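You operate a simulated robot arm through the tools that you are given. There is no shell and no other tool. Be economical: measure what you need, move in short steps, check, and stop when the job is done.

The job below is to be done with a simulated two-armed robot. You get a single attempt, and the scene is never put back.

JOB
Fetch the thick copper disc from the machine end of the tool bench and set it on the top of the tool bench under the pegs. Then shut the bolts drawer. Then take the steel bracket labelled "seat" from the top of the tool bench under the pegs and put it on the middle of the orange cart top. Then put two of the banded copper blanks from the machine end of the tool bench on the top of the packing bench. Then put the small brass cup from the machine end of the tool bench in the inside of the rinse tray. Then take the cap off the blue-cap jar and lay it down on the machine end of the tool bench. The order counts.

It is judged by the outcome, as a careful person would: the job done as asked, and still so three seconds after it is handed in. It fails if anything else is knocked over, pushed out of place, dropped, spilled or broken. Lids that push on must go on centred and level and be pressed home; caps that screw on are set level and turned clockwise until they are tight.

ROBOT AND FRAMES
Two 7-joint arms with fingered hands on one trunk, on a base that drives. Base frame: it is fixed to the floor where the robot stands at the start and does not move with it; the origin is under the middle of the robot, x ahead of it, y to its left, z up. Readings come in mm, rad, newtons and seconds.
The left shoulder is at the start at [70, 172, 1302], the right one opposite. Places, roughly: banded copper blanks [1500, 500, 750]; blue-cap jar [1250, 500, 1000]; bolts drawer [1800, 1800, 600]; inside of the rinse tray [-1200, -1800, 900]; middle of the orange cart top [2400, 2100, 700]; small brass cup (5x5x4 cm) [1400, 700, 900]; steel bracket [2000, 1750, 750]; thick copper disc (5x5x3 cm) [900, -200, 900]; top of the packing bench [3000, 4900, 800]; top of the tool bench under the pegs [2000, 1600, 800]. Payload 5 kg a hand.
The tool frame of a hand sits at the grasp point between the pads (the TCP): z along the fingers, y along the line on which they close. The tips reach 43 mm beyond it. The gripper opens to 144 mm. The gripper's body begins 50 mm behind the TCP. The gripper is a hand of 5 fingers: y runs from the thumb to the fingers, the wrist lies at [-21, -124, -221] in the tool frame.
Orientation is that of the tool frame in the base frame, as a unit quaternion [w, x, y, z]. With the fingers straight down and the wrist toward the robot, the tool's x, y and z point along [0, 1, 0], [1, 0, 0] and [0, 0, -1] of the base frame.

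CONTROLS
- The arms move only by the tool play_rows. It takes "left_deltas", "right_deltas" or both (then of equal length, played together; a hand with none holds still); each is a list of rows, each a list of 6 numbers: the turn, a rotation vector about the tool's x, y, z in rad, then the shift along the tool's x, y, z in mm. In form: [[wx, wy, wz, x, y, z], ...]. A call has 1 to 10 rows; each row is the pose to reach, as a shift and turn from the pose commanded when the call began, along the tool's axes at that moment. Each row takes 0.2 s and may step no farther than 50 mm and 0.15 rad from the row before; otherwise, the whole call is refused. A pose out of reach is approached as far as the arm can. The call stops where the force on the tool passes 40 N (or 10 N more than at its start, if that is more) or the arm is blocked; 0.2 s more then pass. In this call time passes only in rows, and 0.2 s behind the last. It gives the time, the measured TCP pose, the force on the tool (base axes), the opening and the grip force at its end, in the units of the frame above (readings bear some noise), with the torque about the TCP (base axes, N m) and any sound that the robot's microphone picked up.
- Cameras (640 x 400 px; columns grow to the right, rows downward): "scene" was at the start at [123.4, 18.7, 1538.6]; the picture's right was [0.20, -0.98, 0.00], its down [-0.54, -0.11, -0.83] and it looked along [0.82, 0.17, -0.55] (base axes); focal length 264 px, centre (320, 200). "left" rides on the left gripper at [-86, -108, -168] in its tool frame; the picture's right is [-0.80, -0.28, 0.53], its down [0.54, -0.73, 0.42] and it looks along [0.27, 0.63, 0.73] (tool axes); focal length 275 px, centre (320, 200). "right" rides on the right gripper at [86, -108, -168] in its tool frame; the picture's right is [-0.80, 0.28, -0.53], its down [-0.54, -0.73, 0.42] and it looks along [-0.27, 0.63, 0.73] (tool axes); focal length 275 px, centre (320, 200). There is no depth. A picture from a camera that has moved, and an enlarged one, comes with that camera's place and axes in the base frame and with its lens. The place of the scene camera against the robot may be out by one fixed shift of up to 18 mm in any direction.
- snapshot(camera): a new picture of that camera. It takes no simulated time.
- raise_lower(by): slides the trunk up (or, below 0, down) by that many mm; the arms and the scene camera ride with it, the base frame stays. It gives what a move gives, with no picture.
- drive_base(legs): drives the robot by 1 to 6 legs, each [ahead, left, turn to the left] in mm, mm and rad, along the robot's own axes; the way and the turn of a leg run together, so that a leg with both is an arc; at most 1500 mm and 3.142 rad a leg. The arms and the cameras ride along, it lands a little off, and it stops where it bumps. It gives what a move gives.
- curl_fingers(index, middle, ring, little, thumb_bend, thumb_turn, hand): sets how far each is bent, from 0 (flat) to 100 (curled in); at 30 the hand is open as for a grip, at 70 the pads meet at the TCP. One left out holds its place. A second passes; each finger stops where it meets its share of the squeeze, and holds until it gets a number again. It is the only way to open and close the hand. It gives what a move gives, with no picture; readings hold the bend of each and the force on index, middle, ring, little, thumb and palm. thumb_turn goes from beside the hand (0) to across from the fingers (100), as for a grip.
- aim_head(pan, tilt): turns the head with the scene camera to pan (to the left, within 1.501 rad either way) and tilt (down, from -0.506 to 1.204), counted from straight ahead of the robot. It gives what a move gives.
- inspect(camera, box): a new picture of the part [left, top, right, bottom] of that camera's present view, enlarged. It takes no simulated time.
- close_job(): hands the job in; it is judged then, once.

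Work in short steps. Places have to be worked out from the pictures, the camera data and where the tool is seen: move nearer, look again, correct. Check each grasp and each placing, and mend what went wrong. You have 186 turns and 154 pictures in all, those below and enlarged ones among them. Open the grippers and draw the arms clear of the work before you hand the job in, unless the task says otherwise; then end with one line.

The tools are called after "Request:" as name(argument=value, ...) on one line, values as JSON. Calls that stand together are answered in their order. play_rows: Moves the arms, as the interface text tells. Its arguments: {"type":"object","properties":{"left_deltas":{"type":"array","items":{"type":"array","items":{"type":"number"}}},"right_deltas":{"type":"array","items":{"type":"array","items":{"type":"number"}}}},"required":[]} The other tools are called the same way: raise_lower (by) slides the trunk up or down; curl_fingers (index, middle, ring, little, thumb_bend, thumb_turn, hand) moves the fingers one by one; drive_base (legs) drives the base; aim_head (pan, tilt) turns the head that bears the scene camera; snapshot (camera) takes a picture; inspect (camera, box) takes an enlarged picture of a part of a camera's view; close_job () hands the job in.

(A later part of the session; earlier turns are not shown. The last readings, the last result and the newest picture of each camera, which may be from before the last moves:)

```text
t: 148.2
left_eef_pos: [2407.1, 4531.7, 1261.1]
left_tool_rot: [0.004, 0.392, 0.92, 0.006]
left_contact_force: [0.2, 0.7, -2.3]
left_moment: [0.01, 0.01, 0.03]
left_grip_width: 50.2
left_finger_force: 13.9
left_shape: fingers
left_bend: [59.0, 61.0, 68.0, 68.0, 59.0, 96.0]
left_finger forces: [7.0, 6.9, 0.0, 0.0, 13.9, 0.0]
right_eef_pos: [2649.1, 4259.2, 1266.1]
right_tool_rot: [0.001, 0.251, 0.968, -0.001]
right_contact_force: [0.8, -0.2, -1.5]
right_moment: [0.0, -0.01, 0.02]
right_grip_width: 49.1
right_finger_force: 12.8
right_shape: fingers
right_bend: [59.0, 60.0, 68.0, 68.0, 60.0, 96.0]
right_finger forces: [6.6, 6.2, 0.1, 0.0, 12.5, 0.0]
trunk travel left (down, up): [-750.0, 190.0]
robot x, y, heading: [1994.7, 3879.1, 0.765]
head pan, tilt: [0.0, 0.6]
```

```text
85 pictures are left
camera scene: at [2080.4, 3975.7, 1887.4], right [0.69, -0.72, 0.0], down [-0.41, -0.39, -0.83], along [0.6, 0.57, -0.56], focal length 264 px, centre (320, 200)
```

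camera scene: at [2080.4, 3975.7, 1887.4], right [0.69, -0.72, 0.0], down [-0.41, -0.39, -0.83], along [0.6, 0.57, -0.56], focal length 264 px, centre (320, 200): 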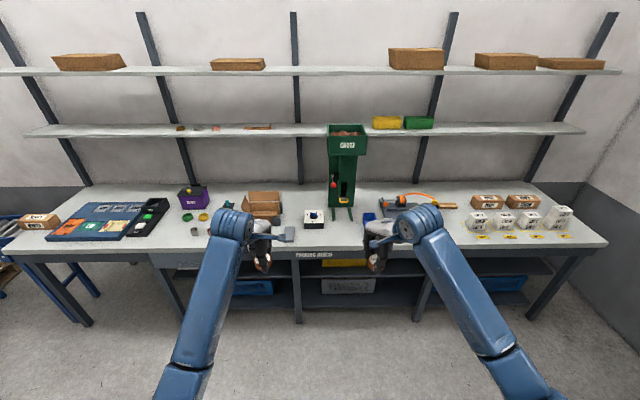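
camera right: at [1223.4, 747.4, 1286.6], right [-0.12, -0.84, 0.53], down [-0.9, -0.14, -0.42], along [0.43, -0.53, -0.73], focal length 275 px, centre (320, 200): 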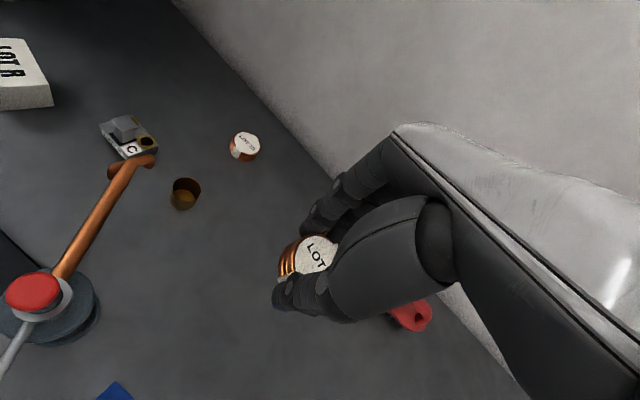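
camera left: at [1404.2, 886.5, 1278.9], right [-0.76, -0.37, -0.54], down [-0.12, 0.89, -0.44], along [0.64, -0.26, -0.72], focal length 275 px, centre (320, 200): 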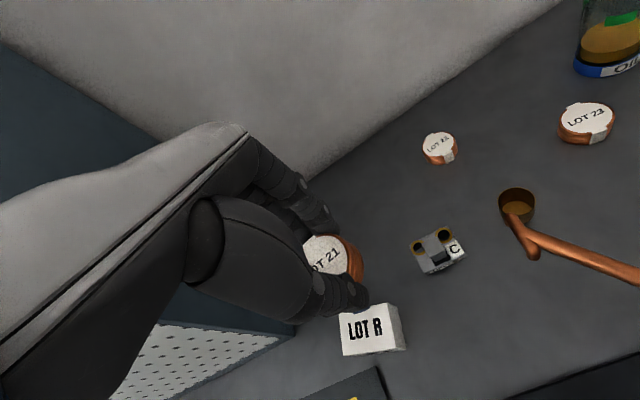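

The "PACKING BENCH" sign is legible, with its front edge at about d≈5300. I come 480 mm closer and correct the heading slightly.

Request:
drive_base(legs=[[480, 0, 0.02]])

Request:
aim_head(pan=0.0, tilt=0.8)

Request:
snapshot(camera="scene")

Request:
snapshot(camera="left")

Request:
snapshot(camera="right")

```text
t: 151.1
left_eef_pos: [2738.0, 4876.7, 1261.7]
left_tool_rot: [0.004, 0.383, 0.924, 0.007]
left_contact_force: [-0.6, -0.6, -1.4]
left_moment: [0.05, -0.01, 0.02]
left_grip_width: 50.0
left_finger_force: 14.3
left_shape: fingers
left_bend: [59.0, 61.0, 68.0, 68.0, 59.0, 96.0]
left_finger forces: [7.1, 6.9, 0.1, 0.1, 13.9, 0.1]
right_eef_pos: [2984.3, 4610.2, 1268.3]
right_tool_rot: [0.0, 0.24, 0.971, 0.0]
right_contact_force: [0.5, -0.5, -1.5]
right_moment: [0.06, 0.0, 0.0]
right_grip_width: 49.1
right_finger_force: 12.8
right_shape: fingers
right_bend: [59.0, 60.0, 68.0, 68.0, 60.0, 96.0]
right_finger forces: [6.6, 6.3, 0.1, 0.0, 12.6, 0.0]
trunk travel left (down, up): [-750.0, 190.0]
robot x, y, heading: [2341.5, 4218.4, 0.789]
head pan, tilt: [0.0, 0.6]
```

```text
t: 151.8
left_eef_pos: [2738.6, 4878.5, 1262.4]
left_tool_rot: [0.004, 0.383, 0.924, 0.006]
left_contact_force: [0.2, 0.3, -0.9]
left_moment: [0.03, -0.01, -0.01]
left_grip_width: 50.1
left_finger_force: 14.5
left_shape: fingers
left_bend: [59.0, 61.0, 68.0, 68.0, 59.0, 96.0]
left_finger forces: [7.1, 6.8, 0.0, 0.0, 14.0, 0.0]
right_eef_pos: [2985.6, 4611.7, 1267.3]
right_tool_rot: [0.0, 0.24, 0.971, -0.001]
right_contact_force: [0.1, -0.8, -1.5]
right_moment: [0.05, 0.01, 0.0]
right_grip_width: 49.2
right_finger_force: 12.2
right_shape: fingers
right_bend: [59.0, 60.0, 68.0, 68.0, 60.0, 96.0]
right_finger forces: [6.7, 6.2, 0.1, 0.0, 12.6, 0.0]
trunk travel left (down, up): [-750.0, 190.0]
robot x, y, heading: [2338.5, 4218.3, 0.787]
head pan, tilt: [0.0, 0.799]
```

```text
84 pictures are left
camera scene: at [2417.9, 4310.3, 1870.5], right [0.71, -0.71, 0.0], down [-0.51, -0.51, -0.7], along [0.49, 0.49, -0.72], focal length 264 px, centre (320, 200)
```

scene: 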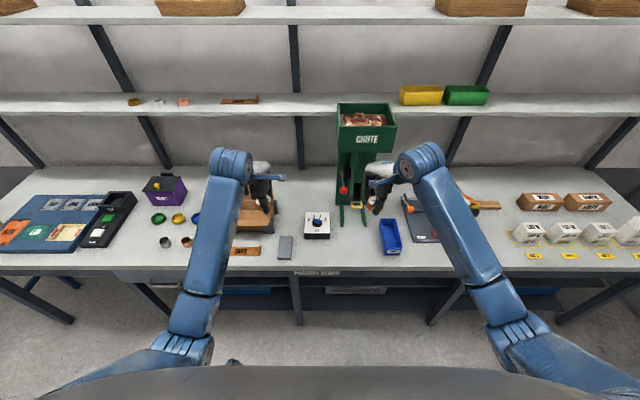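

```text
83 pictures are left
camera left: at [2719.0, 4737.2, 1427.6], right [0.37, -0.76, -0.54], down [-0.89, -0.13, -0.43], along [0.26, 0.64, -0.72], focal length 275 px, centre (320, 200)
```

left: 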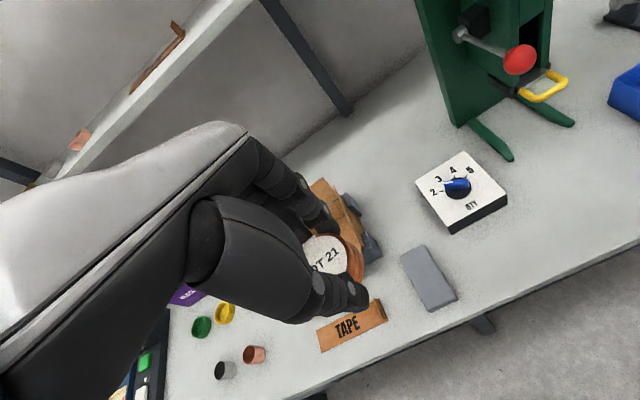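

```text
82 pictures are left
camera right: at [2860.1, 4554.9, 1435.8], right [0.84, -0.12, 0.53], down [0.14, -0.9, -0.42], along [0.53, 0.43, -0.73], focal length 275 px, centre (320, 200)
```

right: 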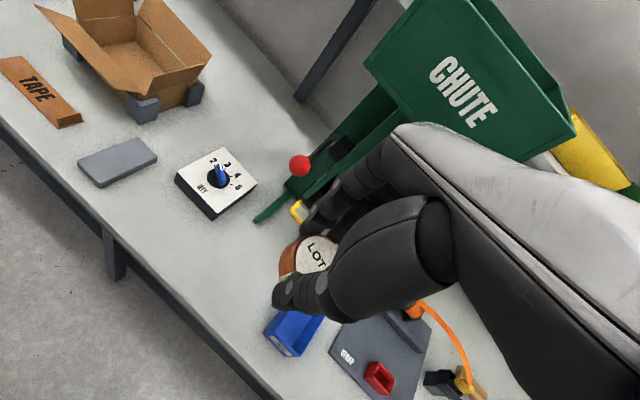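

From the hand cameras: QTY box at n−1343, d5555, bench front at d≈5357. The clear strip in front of it suits left at n−1370, d5418 and right at n−1200, d5440. I move the left hand over its spot and lower the trunk.

Request:
play_rows(left_deltas=[[0, 0, 0, -48, 8, 0], [0, 0, 0, -96, 20, 0], [0, 0, 0, -143, 32, 0]])

Request:
raise_lower(by=-250)

Request:
snapshot(camera="left")

Request:
snapshot(camera="right")

```text
t: 152.6
left_eef_pos: [2862.9, 4798.5, 1262.1]
left_tool_rot: [0.003, 0.382, 0.924, 0.006]
left_contact_force: [0.2, 1.2, -2.3]
left_moment: [-0.02, 0.0, 0.0]
left_grip_width: 50.4
left_finger_force: 13.7
left_shape: fingers
left_bend: [59.0, 61.0, 68.0, 68.0, 59.0, 96.0]
left_finger forces: [7.1, 6.9, 0.0, 0.0, 13.7, 0.1]
right_eef_pos: [2988.2, 4611.3, 1265.9]
right_tool_rot: [-0.001, 0.24, 0.971, -0.001]
right_contact_force: [0.0, -0.5, -0.8]
right_moment: [0.04, 0.04, 0.02]
right_grip_width: 49.2
right_finger_force: 12.6
right_shape: fingers
right_bend: [59.0, 60.0, 68.0, 68.0, 60.0, 96.0]
right_finger forces: [6.5, 6.3, 0.0, 0.0, 12.5, 0.1]
trunk travel left (down, up): [-750.0, 190.0]
robot x, y, heading: [2341.9, 4216.8, 0.784]
head pan, tilt: [0.0, 0.799]
```

```text
t: 155.2
left_eef_pos: [2861.4, 4797.1, 1012.1]
left_tool_rot: [0.003, 0.383, 0.924, 0.007]
left_contact_force: [-0.1, -0.3, -1.8]
left_moment: [0.01, 0.01, 0.03]
left_grip_width: 50.4
left_finger_force: 13.7
left_shape: fingers
left_bend: [59.0, 61.0, 68.0, 68.0, 59.0, 96.0]
left_finger forces: [7.1, 6.9, 0.0, 0.1, 13.9, 0.0]
right_eef_pos: [2986.9, 4611.3, 1018.4]
right_tool_rot: [0.001, 0.239, 0.971, -0.001]
right_contact_force: [0.2, 0.1, -2.0]
right_moment: [0.01, -0.01, 0.01]
right_grip_width: 49.1
right_finger_force: 12.4
right_shape: fingers
right_bend: [59.0, 60.0, 68.0, 68.0, 60.0, 96.0]
right_finger forces: [6.6, 6.3, 0.0, 0.0, 12.7, 0.0]
trunk travel left (down, up): [-500.0, 440.0]
robot x, y, heading: [2335.8, 4220.2, 0.786]
head pan, tilt: [0.0, 0.799]
```

```text
81 pictures are left
camera left: at [2843.0, 4658.2, 1178.4], right [0.37, -0.76, -0.54], down [-0.89, -0.13, -0.43], along [0.26, 0.64, -0.72], focal length 275 px, centre (320, 200)
```

left: 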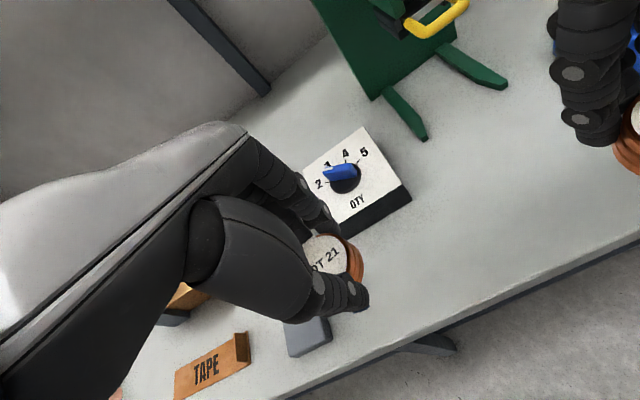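

```text
80 pictures are left
camera right: at [2860.2, 4555.0, 1185.9], right [0.84, -0.12, 0.53], down [0.14, -0.9, -0.42], along [0.53, 0.43, -0.73], focal length 275 px, centre (320, 200)
```

right: 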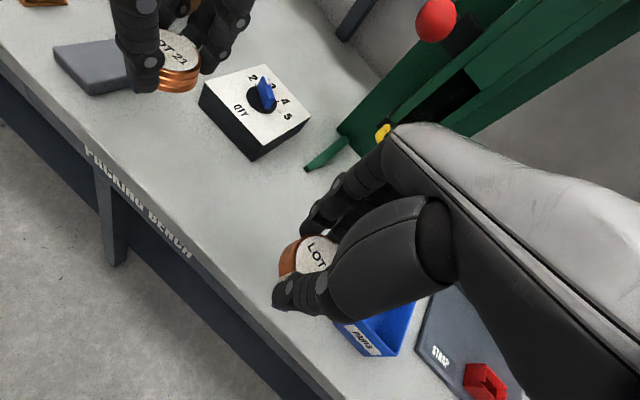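

The left blank hangs over the clear strip in front of the QTY box. I shift it 30 mm right, away from the grey pad, and lower it.

Request:
play_rows(left_deltas=[[0, 0, 0, -30, 0, 20], [0, 0, 0, -30, 0, 60], [0, 0, 0, -30, 0, 90], [0, 0, 0, -30, 0, 105], [0, 0, 0, -30, 0, 113], [0, 0, 0, -30, 0, 118], [0, 0, 0, -30, 0, 123]])

Request:
snapshot(camera="left")

```text
t: 156.8
left_eef_pos: [2885.2, 4778.0, 890.0]
left_tool_rot: [0.004, 0.383, 0.924, 0.007]
left_contact_force: [0.7, -0.8, 1.5]
left_moment: [-0.02, 0.03, -0.02]
left_grip_width: 50.6
left_finger_force: 13.9
left_shape: fingers
left_bend: [59.0, 61.0, 68.0, 68.0, 59.0, 96.0]
left_finger forces: [7.2, 7.5, 0.0, 0.0, 14.2, 0.0]
right_eef_pos: [2987.4, 4610.3, 1016.9]
right_tool_rot: [0.0, 0.24, 0.971, -0.003]
right_contact_force: [-0.1, -0.8, -0.7]
right_moment: [0.01, 0.0, 0.03]
right_grip_width: 49.1
right_finger_force: 12.8
right_shape: fingers
right_bend: [59.0, 60.0, 68.0, 68.0, 60.0, 96.0]
right_finger forces: [6.7, 6.2, 0.0, 0.0, 12.7, 0.0]
trunk travel left (down, up): [-500.0, 440.0]
robot x, y, heading: [2340.9, 4217.2, 0.788]
head pan, tilt: [0.0, 0.799]
```

```text
79 pictures are left
camera left: at [2865.8, 4638.0, 1055.7], right [0.37, -0.76, -0.54], down [-0.89, -0.13, -0.43], along [0.26, 0.64, -0.72], focal length 275 px, centre (320, 200)
```

left: 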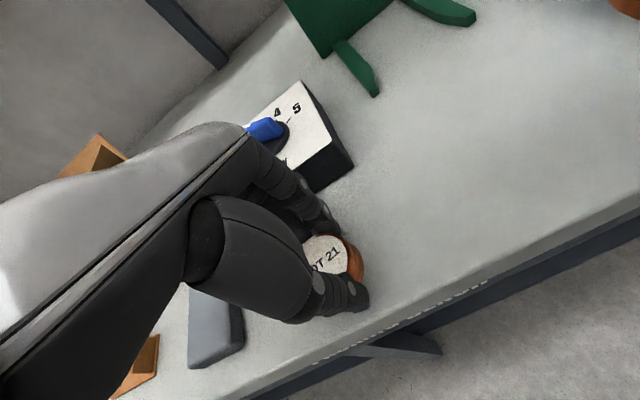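

The load reading rose to +1.5 N, so the blank is touching the bench. I release and lift away.

Request:
play_rows(left_deltas=[[0, 0, 0, 0, 0, 1.5]])

Request:
curl_fingers(hand="left", index=46, middle=46, ring=46, little=46, thumb_bend=46)

Request:
play_rows(left_deltas=[[0, 0, 0, 0, 0, -20], [0, 0, 0, 0, 0, -60], [0, 0, 0, 0, 0, -105], [0, 0, 0, 40, -20, -130], [0, 0, 0, 85, -40, -140], [0, 0, 0, 130, -60, -150]])

Request:
snapshot(camera="left")

```text
t: 157.2
left_eef_pos: [2884.6, 4779.1, 889.1]
left_tool_rot: [0.004, 0.383, 0.924, 0.008]
left_contact_force: [0.5, 1.3, 5.4]
left_moment: [0.05, 0.07, -0.01]
left_grip_width: 50.3
left_finger_force: 15.7
left_shape: fingers
left_bend: [59.0, 60.0, 68.0, 68.0, 59.0, 96.0]
left_finger forces: [7.3, 9.9, 0.0, 0.0, 14.7, 0.0]
right_eef_pos: [2987.5, 4611.7, 1016.2]
right_tool_rot: [0.001, 0.24, 0.971, -0.001]
right_contact_force: [-0.3, 0.0, -1.7]
right_moment: [-0.03, -0.01, -0.02]
right_grip_width: 49.1
right_finger_force: 13.1
right_shape: fingers
right_bend: [59.0, 60.0, 68.0, 68.0, 60.0, 96.0]
right_finger forces: [6.7, 6.3, 0.0, 0.1, 12.7, 0.0]
trunk travel left (down, up): [-500.0, 440.0]
robot x, y, heading: [2337.8, 4215.9, 0.784]
head pan, tilt: [0.0, 0.799]
```

```text
t: 158.2
left_eef_pos: [2885.1, 4778.7, 887.7]
left_tool_rot: [0.003, 0.382, 0.924, 0.006]
left_contact_force: [-0.8, -1.2, 5.7]
left_moment: [0.12, -0.05, -0.02]
left_grip_width: 92.3
left_finger_force: 2.6
left_shape: fingers
left_bend: [46.0, 47.0, 46.0, 46.0, 46.0, 97.0]
left_finger forces: [0.1, 4.8, 0.0, 0.0, 0.0, 0.0]
right_eef_pos: [2986.6, 4611.0, 1017.3]
right_tool_rot: [0.0, 0.241, 0.971, -0.001]
right_contact_force: [0.7, 0.3, -1.7]
right_moment: [0.04, 0.04, 0.03]
right_grip_width: 49.1
right_finger_force: 12.4
right_shape: fingers
right_bend: [59.0, 60.0, 68.0, 68.0, 60.0, 96.0]
right_finger forces: [6.5, 6.3, 0.1, 0.1, 12.6, 0.1]
trunk travel left (down, up): [-500.0, 440.0]
robot x, y, heading: [2339.5, 4217.5, 0.782]
head pan, tilt: [0.0, 0.799]
```

```text
refused: row 4 steps farther than a row can; nothing moved
```

```text
78 pictures are left
camera left: at [2865.4, 4637.5, 1054.3], right [0.37, -0.76, -0.54], down [-0.89, -0.13, -0.43], along [0.26, 0.64, -0.72], focal length 275 px, centre (320, 200)
```

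left: 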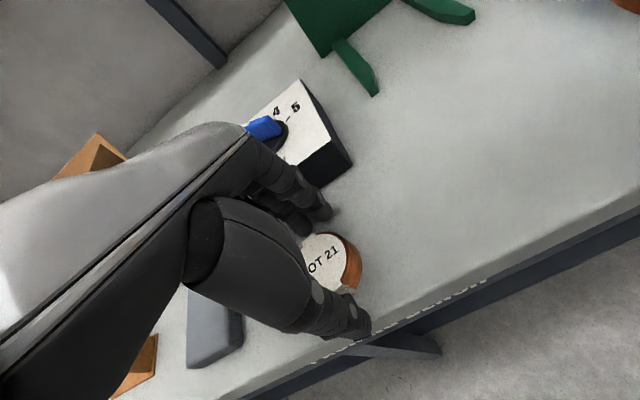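

Released cleanly. I retry the withdrawal with smaller steps, moving the right hand toward its spot at the same time.

Request:
play_rows(left_deltas=[[0, 0, 0, 0, 0, -20], [0, 0, 0, 0, 0, -60], [0, 0, 0, 0, 0, -105], [0, 0, 0, 30, -10, -130], [0, 0, 0, 70, -20, -140], [0, 0, 0, 110, -30, -150]])

Request:
play_rows(right_deltas=[[0, 0, 0, 9, 27, 0], [0, 0, 0, 18, 54, 0], [0, 0, 0, 28, 80, 0], [0, 0, 0, 28, 80, 40]])

Request:
snapshot(camera="right")

```text
t: 159.6
left_eef_pos: [2786.0, 4832.8, 1037.0]
left_tool_rot: [0.004, 0.384, 0.923, 0.006]
left_contact_force: [-0.4, 0.7, -0.1]
left_moment: [-0.03, -0.02, -0.02]
left_grip_width: 92.7
left_finger_force: 0.0
left_shape: fingers
left_bend: [46.0, 46.0, 46.0, 46.0, 46.0, 98.0]
left_finger forces: [0.0, 0.0, 0.1, 0.0, 0.1, 0.1]
right_eef_pos: [2986.8, 4612.4, 1016.9]
right_tool_rot: [0.001, 0.24, 0.971, -0.001]
right_contact_force: [0.1, 0.1, -1.4]
right_moment: [0.0, -0.05, 0.0]
right_grip_width: 49.1
right_finger_force: 12.4
right_shape: fingers
right_bend: [59.0, 60.0, 68.0, 68.0, 60.0, 96.0]
right_finger forces: [6.6, 6.4, 0.0, 0.0, 12.6, 0.0]
trunk travel left (down, up): [-500.0, 440.0]
robot x, y, heading: [2342.2, 4215.6, 0.784]
head pan, tilt: [0.0, 0.799]
```

```text
t: 160.6
left_eef_pos: [2785.7, 4833.0, 1037.7]
left_tool_rot: [0.003, 0.382, 0.924, 0.006]
left_contact_force: [-0.8, -0.3, 0.6]
left_moment: [0.02, 0.0, -0.02]
left_grip_width: 92.6
left_finger_force: 0.0
left_shape: fingers
left_bend: [46.0, 46.0, 46.0, 46.0, 46.0, 98.0]
left_finger forces: [0.0, 0.0, 0.0, 0.0, 0.0, 0.0]
right_eef_pos: [2999.2, 4696.2, 976.2]
right_tool_rot: [0.001, 0.242, 0.97, -0.001]
right_contact_force: [0.3, -0.7, -1.2]
right_moment: [0.01, 0.04, 0.04]
right_grip_width: 49.3
right_finger_force: 13.3
right_shape: fingers
right_bend: [59.0, 60.0, 68.0, 68.0, 60.0, 96.0]
right_finger forces: [6.8, 6.5, 0.1, 0.1, 12.8, 0.1]
trunk travel left (down, up): [-500.0, 440.0]
robot x, y, heading: [2338.9, 4213.6, 0.784]
head pan, tilt: [0.0, 0.799]
```

```text
77 pictures are left
camera right: at [2873.8, 4638.2, 1144.6], right [0.84, -0.12, 0.53], down [0.14, -0.9, -0.42], along [0.53, 0.43, -0.73], focal length 275 px, centre (320, 200)
```

right: 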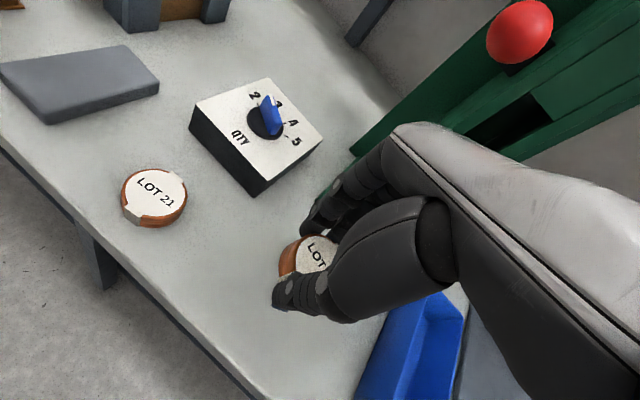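

LOT21 stands flat. I lower LOT23 straight down here.

Request:
play_rows(right_deltas=[[0, 0, 0, 0, 0, 35], [0, 0, 0, 0, 0, 60], [0, 0, 0, 0, 0, 75], [0, 0, 0, 0, 0, 82], [0, 0, 0, 0, 0, 86], [0, 0, 0, 0, 0, 88]])

```text
t: 162.0
left_eef_pos: [2783.9, 4831.4, 1038.3]
left_tool_rot: [0.004, 0.383, 0.924, 0.006]
left_contact_force: [-0.3, 0.5, 0.1]
left_moment: [-0.02, 0.0, 0.0]
left_grip_width: 92.7
left_finger_force: 0.0
left_shape: fingers
left_bend: [46.0, 46.0, 46.0, 46.0, 46.0, 98.0]
left_finger forces: [0.0, 0.0, 0.0, 0.0, 0.0, 0.0]
right_eef_pos: [2998.0, 4695.2, 889.8]
right_tool_rot: [0.002, 0.24, 0.971, 0.0]
right_contact_force: [0.1, 0.3, 1.4]
right_moment: [0.05, -0.12, 0.04]
right_grip_width: 48.9
right_finger_force: 14.6
right_shape: fingers
right_bend: [59.0, 60.0, 68.0, 68.0, 60.0, 96.0]
right_finger forces: [6.4, 9.2, 0.1, 0.0, 13.1, 0.1]
trunk travel left (down, up): [-500.0, 440.0]
robot x, y, heading: [2336.8, 4217.4, 0.782]
head pan, tilt: [0.0, 0.799]
```

Touching now. I release it and rise.

Request:
play_rows(right_deltas=[[0, 0, 0, 0, 0, 1]])

Request:
curl_fingers(hand="right", index=46, middle=46, ring=46, little=46, thumb_bend=46)

Request:
play_rows(right_deltas=[[0, 0, 0, 0, 0, -20], [0, 0, 0, 0, 0, -60], [0, 0, 0, 0, 0, -105], [0, 0, 0, 0, -20, -140], [0, 0, 0, 0, -50, -170]])

Request:
snapshot(camera="right")

```text
t: 162.4
left_eef_pos: [2783.3, 4833.7, 1038.0]
left_tool_rot: [0.003, 0.382, 0.924, 0.007]
left_contact_force: [0.2, 0.1, -0.6]
left_moment: [-0.02, -0.03, 0.0]
left_grip_width: 92.4
left_finger_force: 0.0
left_shape: fingers
left_bend: [46.0, 46.0, 46.0, 46.0, 46.0, 98.0]
left_finger forces: [0.0, 0.1, 0.0, 0.1, 0.1, 0.0]
right_eef_pos: [2999.7, 4695.6, 888.7]
right_tool_rot: [0.0, 0.24, 0.971, -0.001]
right_contact_force: [0.9, 0.9, 6.5]
right_moment: [0.18, -0.25, 0.01]
right_grip_width: 48.8
right_finger_force: 16.5
right_shape: fingers
right_bend: [59.0, 59.0, 68.0, 68.0, 60.0, 96.0]
right_finger forces: [6.7, 13.3, 0.1, 0.0, 13.0, 0.0]
trunk travel left (down, up): [-500.0, 440.0]
robot x, y, heading: [2337.9, 4215.3, 0.787]
head pan, tilt: [0.0, 0.799]
```

```text
t: 163.4
left_eef_pos: [2783.6, 4830.8, 1038.1]
left_tool_rot: [0.004, 0.382, 0.924, 0.007]
left_contact_force: [-0.7, 0.2, 0.2]
left_moment: [0.0, 0.0, 0.0]
left_grip_width: 92.6
left_finger_force: 0.0
left_shape: fingers
left_bend: [46.0, 46.0, 46.0, 46.0, 46.0, 98.0]
left_finger forces: [0.1, 0.0, 0.0, 0.0, 0.0, 0.0]
right_eef_pos: [2998.6, 4693.3, 889.3]
right_tool_rot: [0.001, 0.24, 0.971, -0.001]
right_contact_force: [-0.9, -2.6, 6.0]
right_moment: [0.12, -0.15, -0.02]
right_grip_width: 92.7
right_finger_force: 3.4
right_shape: fingers
right_bend: [46.0, 47.0, 46.0, 46.0, 46.0, 97.0]
right_finger forces: [0.0, 6.3, 0.0, 0.0, 0.0, 0.0]
trunk travel left (down, up): [-500.0, 440.0]
robot x, y, heading: [2337.3, 4220.4, 0.783]
head pan, tilt: [0.0, 0.799]
```

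```text
t: 164.6
left_eef_pos: [2784.0, 4831.5, 1038.5]
left_tool_rot: [0.003, 0.383, 0.924, 0.007]
left_contact_force: [-0.7, -0.3, 1.0]
left_moment: [0.04, -0.03, 0.04]
left_grip_width: 92.4
left_finger_force: 0.0
left_shape: fingers
left_bend: [46.0, 46.0, 46.0, 46.0, 46.0, 98.0]
left_finger forces: [0.0, 0.1, 0.1, 0.0, 0.1, 0.1]
right_eef_pos: [2973.5, 4649.0, 1057.3]
right_tool_rot: [0.0, 0.241, 0.971, 0.0]
right_contact_force: [-0.5, 0.0, -0.1]
right_moment: [0.0, -0.01, -0.03]
right_grip_width: 92.8
right_finger_force: 0.1
right_shape: fingers
right_bend: [46.0, 46.0, 46.0, 46.0, 46.0, 97.0]
right_finger forces: [0.0, 0.0, 0.0, 0.0, 0.0, 0.0]
trunk travel left (down, up): [-500.0, 440.0]
robot x, y, heading: [2336.9, 4217.0, 0.781]
head pan, tilt: [0.0, 0.799]
```

```text
76 pictures are left
camera right: at [2848.2, 4592.9, 1226.2], right [0.84, -0.12, 0.53], down [0.14, -0.9, -0.42], along [0.53, 0.43, -0.73], focal length 275 px, centre (320, 200)
```

right: 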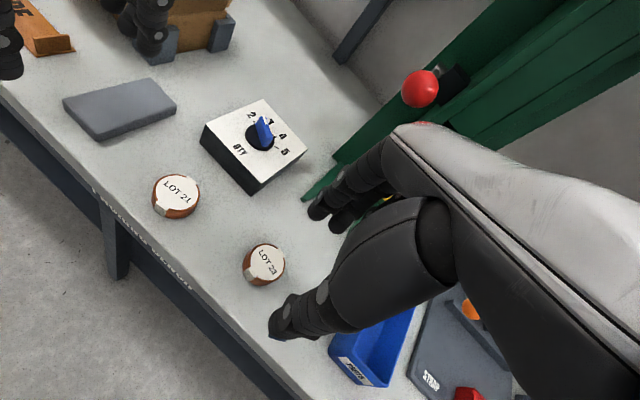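

Both blanks are standing on the packing bench. Next is the brass cup, so I raise up, back off, turn to face the tool bench, and return.

Request:
raise_lower(by=250)

Request:
drive_base(legs=[[-700, 0, 0], [0, 0, -1.571], [300, -1200, 0], [300, -1300, 0]])

Request:
aim_head(pan=-0.1, tilt=0.6)

Request:
snapshot(camera="scene")

```text
t: 167.1
left_eef_pos: [2784.3, 4832.1, 1287.7]
left_tool_rot: [0.003, 0.383, 0.924, 0.006]
left_contact_force: [-0.6, 0.9, -0.4]
left_moment: [0.01, -0.01, -0.02]
left_grip_width: 92.4
left_finger_force: 0.2
left_shape: fingers
left_bend: [46.0, 46.0, 46.0, 46.0, 46.0, 98.0]
left_finger forces: [0.1, 0.0, 0.0, 0.0, 0.0, 0.0]
right_eef_pos: [2975.8, 4651.4, 1305.6]
right_tool_rot: [0.001, 0.24, 0.971, -0.001]
right_contact_force: [-0.1, 0.4, 0.6]
right_moment: [-0.01, 0.01, 0.03]
right_grip_width: 92.8
right_finger_force: 0.1
right_shape: fingers
right_bend: [46.0, 46.0, 46.0, 46.0, 46.0, 97.0]
right_finger forces: [0.0, 0.0, 0.0, 0.0, 0.0, 0.1]
trunk travel left (down, up): [-750.0, 190.0]
robot x, y, heading: [2338.0, 4215.2, 0.784]
head pan, tilt: [0.0, 0.799]
```

```text
t: 186.9
left_eef_pos: [1102.1, 1085.1, 1287.5]
left_tool_rot: [0.007, 0.925, 0.379, 0.001]
left_contact_force: [-0.5, 0.4, -0.4]
left_moment: [-0.02, 0.0, -0.02]
left_grip_width: 92.4
left_finger_force: 0.1
left_shape: fingers
left_bend: [46.0, 46.0, 46.0, 46.0, 46.0, 98.0]
left_finger forces: [0.0, 0.0, 0.0, 0.0, 0.0, 0.1]
right_eef_pos: [918.6, 896.1, 1307.0]
right_tool_rot: [0.0, 0.858, 0.513, -0.001]
right_contact_force: [-0.5, -0.1, 0.9]
right_moment: [-0.02, -0.01, 0.0]
right_grip_width: 92.7
right_finger_force: 0.1
right_shape: fingers
right_bend: [46.0, 46.0, 46.0, 46.0, 46.0, 97.0]
right_finger forces: [0.0, 0.1, 0.0, 0.1, 0.1, 0.1]
trunk travel left (down, up): [-750.0, 190.0]
robot x, y, heading: [490.0, 1536.1, -0.793]
head pan, tilt: [0.0, 0.799]
```

```text
t: 187.7
left_eef_pos: [1102.4, 1084.8, 1287.0]
left_tool_rot: [0.006, 0.926, 0.378, 0.001]
left_contact_force: [0.9, 0.5, 0.2]
left_moment: [0.0, 0.01, 0.02]
left_grip_width: 92.3
left_finger_force: 0.1
left_shape: fingers
left_bend: [46.0, 46.0, 46.0, 46.0, 46.0, 98.0]
left_finger forces: [0.0, 0.0, 0.0, 0.0, 0.0, 0.0]
right_eef_pos: [919.1, 894.5, 1306.0]
right_tool_rot: [0.0, 0.859, 0.512, -0.001]
right_contact_force: [0.5, -0.9, 0.1]
right_moment: [0.0, 0.04, -0.03]
right_grip_width: 92.8
right_finger_force: 0.1
right_shape: fingers
right_bend: [46.0, 46.0, 46.0, 46.0, 46.0, 97.0]
right_finger forces: [0.0, 0.0, 0.0, 0.1, 0.0, 0.1]
trunk travel left (down, up): [-750.0, 190.0]
robot x, y, heading: [487.4, 1536.0, -0.793]
head pan, tilt: [-0.099, 0.6]
```

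```text
75 pictures are left
camera scene: at [566.7, 1431.0, 1887.3], right [-0.78, -0.63, 0.0], down [-0.35, 0.44, -0.82], along [0.52, -0.64, -0.57], focal length 264 px, centre (320, 200)
```

scene: 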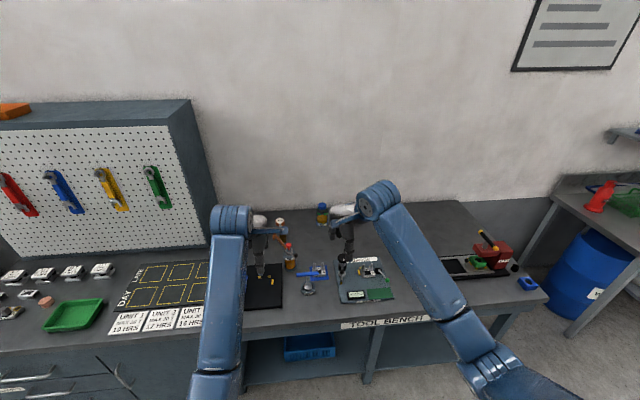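

Robot is at n−742, d1431. I drive in to n≈−310, d≈1560, with the hands well above the clutter.

Request:
drive_base(legs=[[300, 130, 0.008], [130, 0, 0]])

Request:
snapshot(camera="right")

Request:
aim_head(pan=-0.1, tilt=0.9)

Request:
snapshot(camera="scene")

```text
t: 190.7
left_eef_pos: [1499.5, 879.4, 1289.5]
left_tool_rot: [0.008, 0.924, 0.383, 0.001]
left_contact_force: [-1.1, -0.5, 0.1]
left_moment: [-0.05, -0.06, 0.01]
left_grip_width: 92.6
left_finger_force: 0.0
left_shape: fingers
left_bend: [46.0, 46.0, 46.0, 46.0, 46.0, 98.0]
left_finger forces: [0.0, 0.0, 0.0, 0.0, 0.1, 0.1]
right_eef_pos: [1317.3, 688.5, 1308.8]
right_tool_rot: [0.001, 0.857, 0.516, -0.001]
right_contact_force: [0.8, -0.5, -0.3]
right_moment: [0.0, -0.02, 0.0]
right_grip_width: 92.8
right_finger_force: 0.0
right_shape: fingers
right_bend: [46.0, 46.0, 46.0, 46.0, 46.0, 97.0]
right_finger forces: [0.1, 0.1, 0.0, 0.0, 0.0, 0.0]
trunk travel left (down, up): [-750.0, 190.0]
robot x, y, heading: [885.1, 1323.3, -0.79]
head pan, tilt: [-0.099, 0.6]
```

```text
74 pictures are left
camera right: at [1262.9, 814.8, 1476.9], right [-0.12, -0.84, 0.54], down [-0.9, -0.14, -0.42], along [0.43, -0.53, -0.73], focal length 275 px, centre (320, 200)
```

right: 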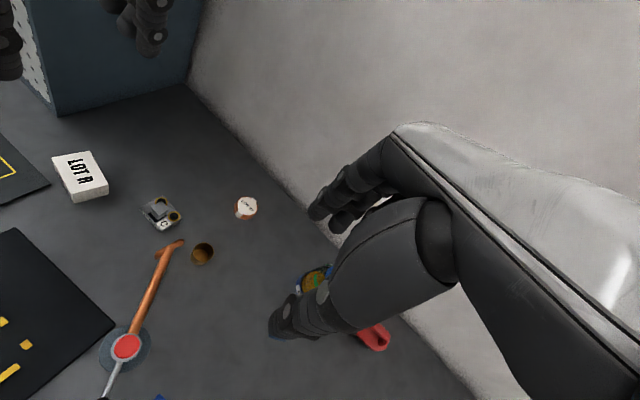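

```text
t: 191.5
left_eef_pos: [1501.6, 876.8, 1286.8]
left_tool_rot: [0.006, 0.924, 0.382, 0.002]
left_contact_force: [-0.1, -0.4, 0.0]
left_moment: [-0.03, 0.04, -0.03]
left_grip_width: 92.8
left_finger_force: 0.1
left_shape: fingers
left_bend: [46.0, 46.0, 46.0, 46.0, 46.0, 98.0]
left_finger forces: [0.1, 0.1, 0.0, 0.0, 0.1, 0.0]
right_eef_pos: [1320.0, 685.8, 1306.1]
right_tool_rot: [-0.001, 0.856, 0.517, -0.002]
right_contact_force: [0.3, -0.4, 0.3]
right_moment: [0.03, 0.03, 0.02]
right_grip_width: 92.8
right_finger_force: 0.1
right_shape: fingers
right_bend: [46.0, 46.0, 46.0, 46.0, 46.0, 97.0]
right_finger forces: [0.0, 0.1, 0.1, 0.1, 0.0, 0.0]
trunk travel left (down, up): [-750.0, 190.0]
robot x, y, heading: [884.1, 1320.4, -0.786]
head pan, tilt: [-0.099, 0.901]
```

```text
73 pictures are left
camera scene: at [956.3, 1227.8, 1862.4], right [-0.77, -0.63, 0.0], down [-0.5, 0.61, -0.62], along [0.39, -0.48, -0.78], focal length 264 px, centre (320, 200)
```

scene: 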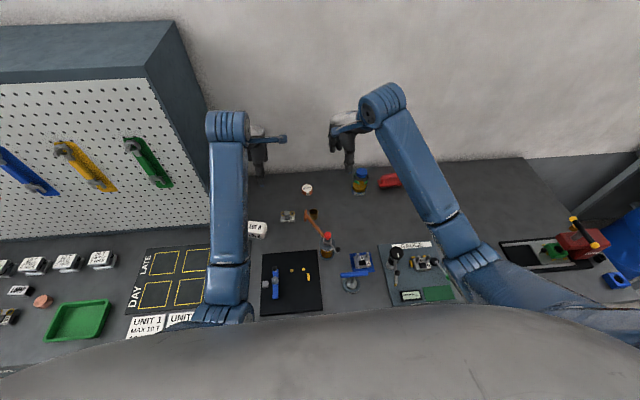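

I zoom in on the cup and spout in both cameras.

Request:
inspect(camera="right", box=[100, 180, 260, 340])

Request:
inspect(camera="scene", box=[270, 160, 410, 270])

```text
2.50 times, centred on (180, 260) of right
camera zoom: at [1266.1, 811.3, 1474.4], right [-0.12, -0.84, 0.53], down [-0.9, -0.14, -0.42], along [0.43, -0.53, -0.73], focal length 688 px, centre (670, 50)
```

zoom: 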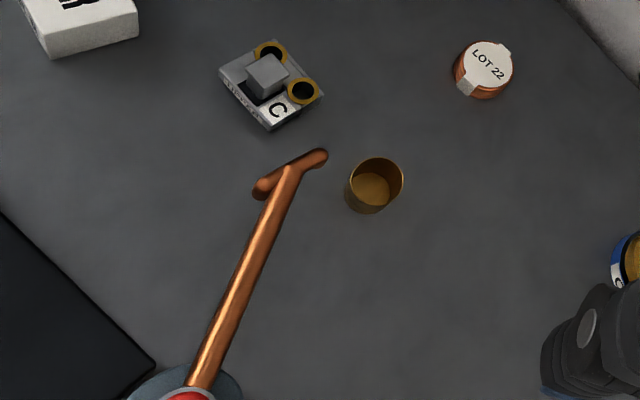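

```text
3.64 times, centred on (340, 215) of scene
camera zoom: at [956.3, 1227.8, 1862.4], right [-0.77, -0.63, 0.0], down [-0.5, 0.61, -0.62], along [0.39, -0.48, -0.78], focal length 960 px, centre (247, 146)
```

zoom: 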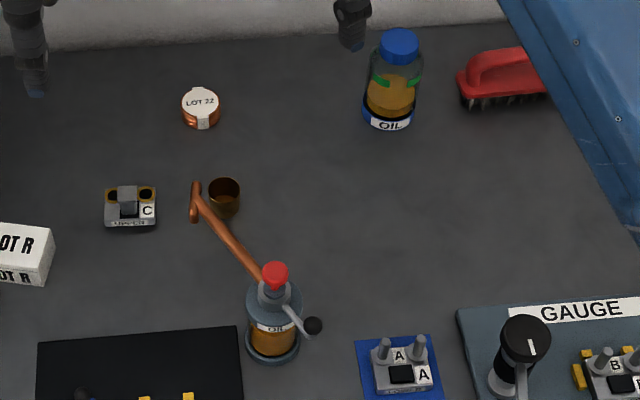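

The cup is at about [1440,694]; the pump's T-handle ends about 70 mm away at z≈1000. I yaw the right hand 0.57 rad so its slim side faces the handle, and come above the cup.

Request:
play_rows(right_deltas=[[0, 0, -0.06, 7, 11, 30], [0, 0, -0.12, 14, 21, 60], [0, 0, -0.18, 20, 31, 90], [0, 0, -0.24, 26, 42, 120], [0, 0, -0.3, 32, 52, 150], [0, 0, -0.36, 38, 62, 180], [0, 0, -0.42, 44, 72, 210], [0, 0, -0.48, 50, 82, 240], [0, 0, -0.54, 56, 92, 270], [0, 0, -0.57, 63, 102, 300]])

Request:
snapshot(camera="right")

Request:
inspect(camera="scene", box=[270, 160, 410, 270])

```text
t: 193.7
left_eef_pos: [1503.4, 877.2, 1286.1]
left_tool_rot: [0.007, 0.924, 0.382, 0.001]
left_contact_force: [-0.7, 0.1, -0.1]
left_moment: [-0.01, 0.01, 0.01]
left_grip_width: 92.7
left_finger_force: 0.0
left_shape: fingers
left_bend: [46.0, 46.0, 46.0, 46.0, 46.0, 98.0]
left_finger forces: [0.0, 0.0, 0.0, 0.0, 0.0, 0.1]
right_eef_pos: [1439.5, 694.2, 1006.5]
right_tool_rot: [-0.001, 0.677, 0.736, -0.001]
right_contact_force: [0.1, -1.3, 0.1]
right_moment: [0.04, 0.01, 0.02]
right_grip_width: 93.0
right_finger_force: 0.0
right_shape: fingers
right_bend: [46.0, 46.0, 46.0, 46.0, 46.0, 97.0]
right_finger forces: [0.1, 0.0, 0.1, 0.0, 0.0, 0.0]
trunk travel left (down, up): [-750.0, 190.0]
robot x, y, heading: [884.8, 1320.1, -0.783]
head pan, tilt: [-0.099, 0.901]
```

```text
70 pictures are left
camera right: at [1325.5, 770.2, 1175.0], right [0.35, -0.77, 0.53], down [-0.68, -0.6, -0.42], along [0.65, -0.21, -0.73], focal length 275 px, centre (320, 200)
```

right: 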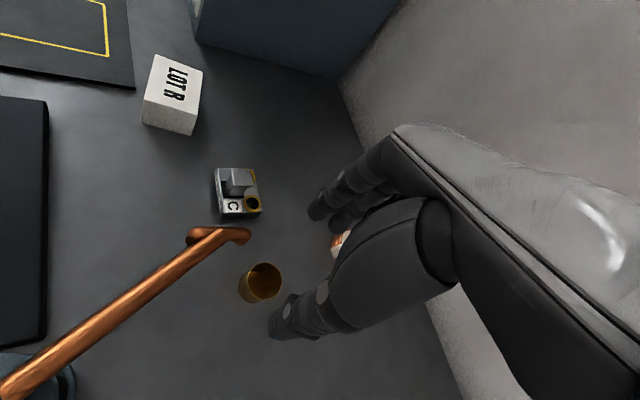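

```text
3.64 times, centred on (340, 215) of scene
camera zoom: at [956.2, 1229.4, 1862.5], right [-0.77, -0.63, 0.0], down [-0.5, 0.61, -0.62], along [0.39, -0.48, -0.78], focal length 960 px, centre (247, 146)
```

zoom: 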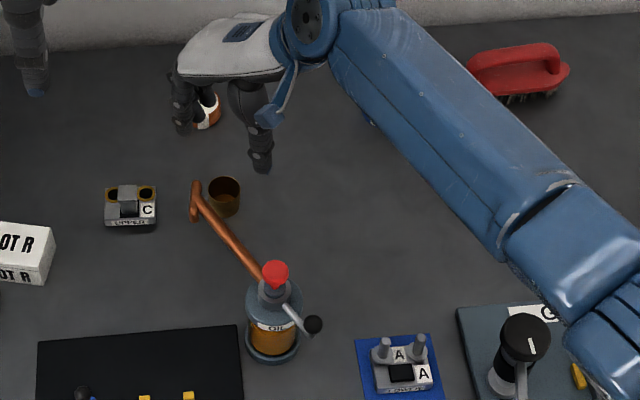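

The cup is 5 mm off centre. The hand-camera mount would pass right over the pump lever, so I yaw another 0.27 rad and lower partway, then re-check.

Request:
curl_fingers(hand="right", index=47, middle=47, ring=47, little=47, thumb_bend=47)

Request:
play_rows(right_deltas=[[0, 0, -0.14, 3, 4, 0], [0, 0, -0.27, 3, 4, 5], [0, 0, -0.27, 3, 4, 25], [0, 0, -0.27, 3, 4, 45], [0, 0, -0.27, 3, 4, 60]])

Request:
snapshot(camera="right")

Request:
inspect(camera="scene", box=[270, 160, 410, 270])

```text
t: 194.7
left_eef_pos: [1501.2, 877.3, 1286.1]
left_tool_rot: [0.007, 0.924, 0.382, 0.002]
left_contact_force: [-0.9, -0.2, -0.7]
left_moment: [0.02, -0.01, -0.01]
left_grip_width: 92.6
left_finger_force: 0.0
left_shape: fingers
left_bend: [46.0, 46.0, 46.0, 46.0, 46.0, 98.0]
left_finger forces: [0.0, 0.0, 0.0, 0.0, 0.1, 0.0]
right_eef_pos: [1439.4, 694.7, 1008.4]
right_tool_rot: [-0.001, 0.676, 0.737, 0.0]
right_contact_force: [-0.9, 0.4, -0.5]
right_moment: [0.0, 0.01, 0.03]
right_grip_width: 89.8
right_finger_force: 0.0
right_shape: fingers
right_bend: [47.0, 47.0, 47.0, 47.0, 47.0, 97.0]
right_finger forces: [0.1, 0.1, 0.1, 0.1, 0.1, 0.0]
trunk travel left (down, up): [-750.0, 190.0]
robot x, y, heading: [885.9, 1323.4, -0.787]
head pan, tilt: [-0.099, 0.901]
```

```text
t: 195.9
left_eef_pos: [1501.6, 876.9, 1287.0]
left_tool_rot: [0.007, 0.924, 0.383, 0.001]
left_contact_force: [0.1, 0.3, -0.1]
left_moment: [-0.02, 0.03, 0.0]
left_grip_width: 92.9
left_finger_force: 0.0
left_shape: fingers
left_bend: [46.0, 46.0, 46.0, 46.0, 46.0, 98.0]
left_finger forces: [0.1, 0.0, 0.0, 0.1, 0.1, 0.0]
right_eef_pos: [1443.4, 698.2, 946.5]
right_tool_rot: [0.0, 0.571, 0.821, -0.001]
right_contact_force: [0.4, -0.5, 0.5]
right_moment: [0.05, 0.03, 0.0]
right_grip_width: 90.1
right_finger_force: 0.0
right_shape: fingers
right_bend: [47.0, 47.0, 47.0, 47.0, 47.0, 97.0]
right_finger forces: [0.0, 0.0, 0.1, 0.0, 0.0, 0.0]
trunk travel left (down, up): [-750.0, 190.0]
robot x, y, heading: [886.7, 1321.6, -0.787]
head pan, tilt: [-0.099, 0.901]
```

```text
68 pictures are left
camera right: at [1312.4, 740.3, 1115.5], right [0.54, -0.65, 0.53], down [-0.49, -0.76, -0.42], along [0.68, -0.03, -0.73], focal length 275 px, centre (320, 200)
```

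right: 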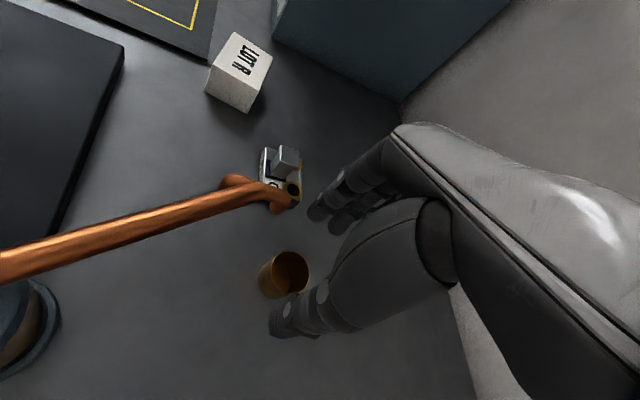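

```text
3.64 times, centred on (340, 215) of scene
camera zoom: at [955.5, 1229.3, 1862.5], right [-0.77, -0.63, 0.0], down [-0.5, 0.61, -0.62], along [0.39, -0.48, -0.78], focal length 960 px, centre (247, 146)
```

zoom: 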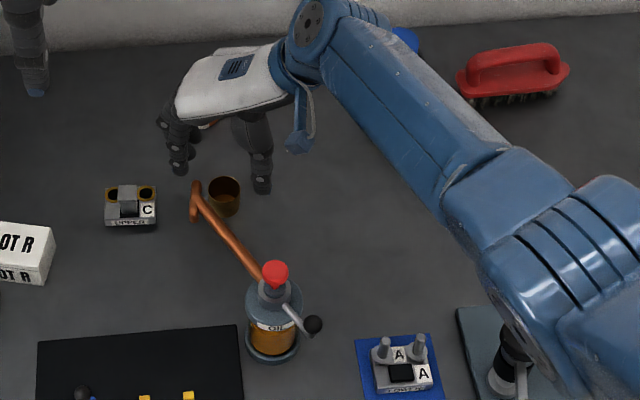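

The T-handle end is at [1441,749,945], about 48 mm off on the index side, which leaves room. I descend slowly onto the cup.

Request:
play_rows(right_deltas=[[0, 0, 0, -2, 0, 15], [0, 0, 0, -2, 0, 30], [0, 0, 0, -2, 0, 43], [0, 0, 0, -2, 0, 52], [0, 0, 0, -2, 0, 57]])

Request:
snapshot(camera="right")

Request:
inspect(camera="scene", box=[270, 160, 410, 270])

```text
t: 197.1
left_eef_pos: [1502.8, 877.2, 1287.4]
left_tool_rot: [0.007, 0.924, 0.383, 0.001]
left_contact_force: [-0.5, -0.7, -0.9]
left_moment: [-0.02, 0.01, -0.01]
left_grip_width: 92.7
left_finger_force: 0.0
left_shape: fingers
left_bend: [46.0, 46.0, 46.0, 46.0, 46.0, 98.0]
left_finger forces: [0.0, 0.1, 0.0, 0.1, 0.0, 0.0]
right_eef_pos: [1439.3, 703.0, 903.3]
right_tool_rot: [-0.001, 0.572, 0.82, -0.001]
right_contact_force: [-0.2, -0.1, -0.1]
right_moment: [0.0, 0.0, 0.0]
right_grip_width: 89.8
right_finger_force: 0.0
right_shape: fingers
right_bend: [47.0, 47.0, 47.0, 47.0, 47.0, 97.0]
right_finger forces: [0.0, 0.0, 0.0, 0.0, 0.0, 0.1]
right hand out of reach, approached as far as the arm can: row 3, 4, 5
trunk travel left (down, up): [-750.0, 190.0]
robot x, y, heading: [887.9, 1321.2, -0.79]
head pan, tilt: [-0.099, 0.901]
```

```text
66 pictures are left
camera right: at [1308.9, 745.1, 1073.1], right [0.54, -0.65, 0.53], down [-0.49, -0.76, -0.42], along [0.68, -0.03, -0.73], focal length 275 px, centre (320, 200)
```

right: 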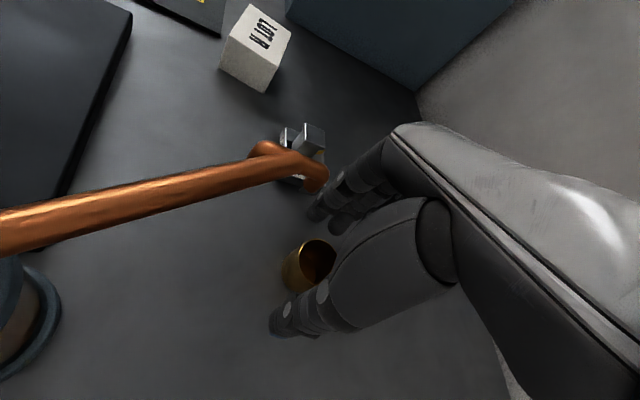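

```text
3.64 times, centred on (340, 215) of scene
camera zoom: at [955.1, 1229.4, 1862.5], right [-0.77, -0.63, 0.0], down [-0.5, 0.61, -0.62], along [0.39, -0.48, -0.78], focal length 960 px, centre (247, 146)
```

zoom: 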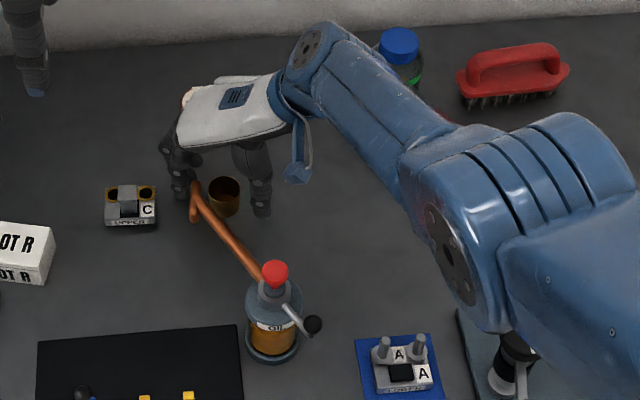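

That orientation reaches the arm's limit with the trunk this high. I rise, lower the trunk 120 mm, and re-approach.

Request:
play_rows(right_deltas=[[0, 0, 0, 0, 0, -40], [0, 0, 0, 0, 0, -80], [0, 0, 0, 0, 0, -120], [0, 0, 0, 0, 0, -165]])

Request:
raise_lower(by=-120)

Request:
snapshot(camera="right")

Request:
snapshot(camera="scene")

```text
t: 198.1
left_eef_pos: [1498.8, 877.1, 1287.8]
left_tool_rot: [0.007, 0.924, 0.383, 0.002]
left_contact_force: [-0.2, -0.5, 0.3]
left_moment: [0.0, 0.0, 0.01]
left_grip_width: 92.9
left_finger_force: 0.1
left_shape: fingers
left_bend: [46.0, 46.0, 46.0, 46.0, 46.0, 98.0]
left_finger forces: [0.0, 0.0, 0.1, 0.1, 0.1, 0.0]
right_eef_pos: [1438.9, 704.0, 1068.2]
right_tool_rot: [-0.001, 0.571, 0.821, -0.001]
right_contact_force: [-0.8, 0.2, -1.2]
right_moment: [-0.05, -0.03, -0.02]
right_grip_width: 89.6
right_finger_force: 0.0
right_shape: fingers
right_bend: [47.0, 47.0, 47.0, 47.0, 47.0, 98.0]
right_finger forces: [0.0, 0.0, 0.0, 0.1, 0.0, 0.1]
trunk travel left (down, up): [-750.0, 190.0]
robot x, y, heading: [886.1, 1323.7, -0.783]
head pan, tilt: [-0.099, 0.901]
```

```text
t: 199.6
left_eef_pos: [1501.4, 876.9, 1167.2]
left_tool_rot: [0.006, 0.924, 0.383, 0.001]
left_contact_force: [0.0, 0.6, 0.2]
left_moment: [-0.01, -0.01, -0.01]
left_grip_width: 92.4
left_finger_force: 0.0
left_shape: fingers
left_bend: [46.0, 46.0, 46.0, 46.0, 46.0, 98.0]
left_finger forces: [0.1, 0.1, 0.0, 0.1, 0.1, 0.1]
right_eef_pos: [1439.2, 702.6, 949.3]
right_tool_rot: [0.0, 0.571, 0.821, 0.0]
right_contact_force: [-0.2, -0.1, 0.2]
right_moment: [-0.02, 0.01, 0.01]
right_grip_width: 89.3
right_finger_force: 0.1
right_shape: fingers
right_bend: [47.0, 47.0, 47.0, 47.0, 47.0, 98.0]
right_finger forces: [0.0, 0.0, 0.1, 0.0, 0.1, 0.1]
trunk travel left (down, up): [-630.0, 310.0]
robot x, y, heading: [887.2, 1323.9, -0.788]
head pan, tilt: [-0.099, 0.901]
```

```text
64 pictures are left
camera right: at [1309.4, 745.1, 1117.7], right [0.54, -0.65, 0.53], down [-0.49, -0.76, -0.42], along [0.68, -0.03, -0.73], focal length 275 px, centre (320, 200)
```

right: 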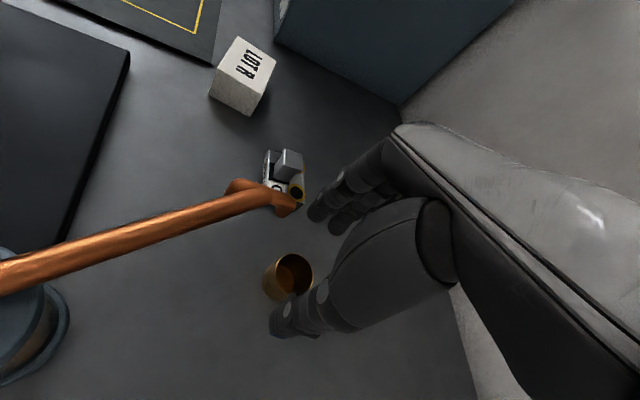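

```text
63 pictures are left
camera scene: at [954.4, 1229.8, 1742.7], right [-0.77, -0.63, 0.0], down [-0.5, 0.61, -0.62], along [0.39, -0.48, -0.78], focal length 264 px, centre (320, 200)
```

scene: 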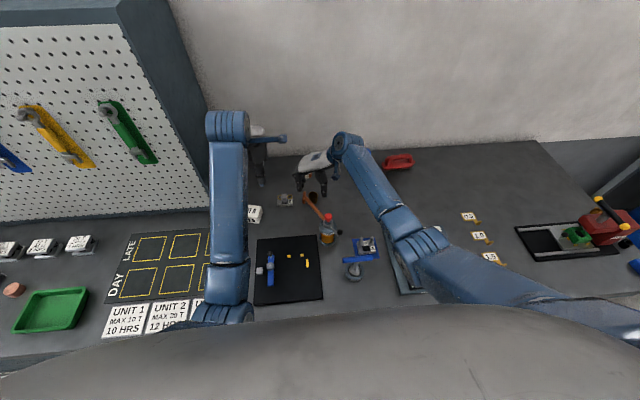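

I correct the 7 mm offset and descend again.

Request:
play_rows(right_deltas=[[0, 0, 0, -8, 3, 5], [0, 0, 0, -8, 3, 20], [0, 0, 0, -8, 3, 35], [0, 0, 0, -8, 3, 48], [0, 0, 0, -8, 3, 57], [0, 0, 0, -8, 3, 60]])

Request:
snapshot(camera="right")

```text
t: 201.0
left_eef_pos: [1500.1, 878.0, 1168.4]
left_tool_rot: [0.007, 0.924, 0.383, 0.002]
left_contact_force: [0.0, -0.2, -0.6]
left_moment: [0.02, 0.01, -0.02]
left_grip_width: 92.9
left_finger_force: 0.0
left_shape: fingers
left_bend: [46.0, 46.0, 46.0, 46.0, 46.0, 98.0]
left_finger forces: [0.1, 0.0, 0.1, 0.1, 0.0, 0.0]
right_eef_pos: [1446.0, 696.8, 889.5]
right_tool_rot: [0.0, 0.571, 0.821, 0.0]
right_contact_force: [0.0, -0.6, 4.1]
right_moment: [0.03, -0.22, -0.04]
right_grip_width: 89.5
right_finger_force: 2.0
right_shape: fingers
right_bend: [47.0, 47.0, 47.0, 47.0, 47.0, 98.0]
right_finger forces: [0.0, 4.5, 0.0, 0.0, 0.0, 0.0]
trunk travel left (down, up): [-630.0, 310.0]
robot x, y, heading: [881.7, 1317.9, -0.788]
head pan, tilt: [-0.099, 0.901]
```

```text
62 pictures are left
camera right: at [1314.7, 738.8, 1058.2], right [0.54, -0.65, 0.53], down [-0.49, -0.76, -0.42], along [0.68, -0.03, -0.73], focal length 275 px, centre (320, 200)
```

right: 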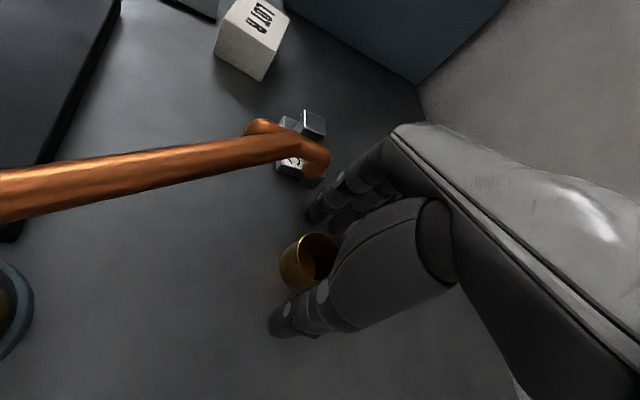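

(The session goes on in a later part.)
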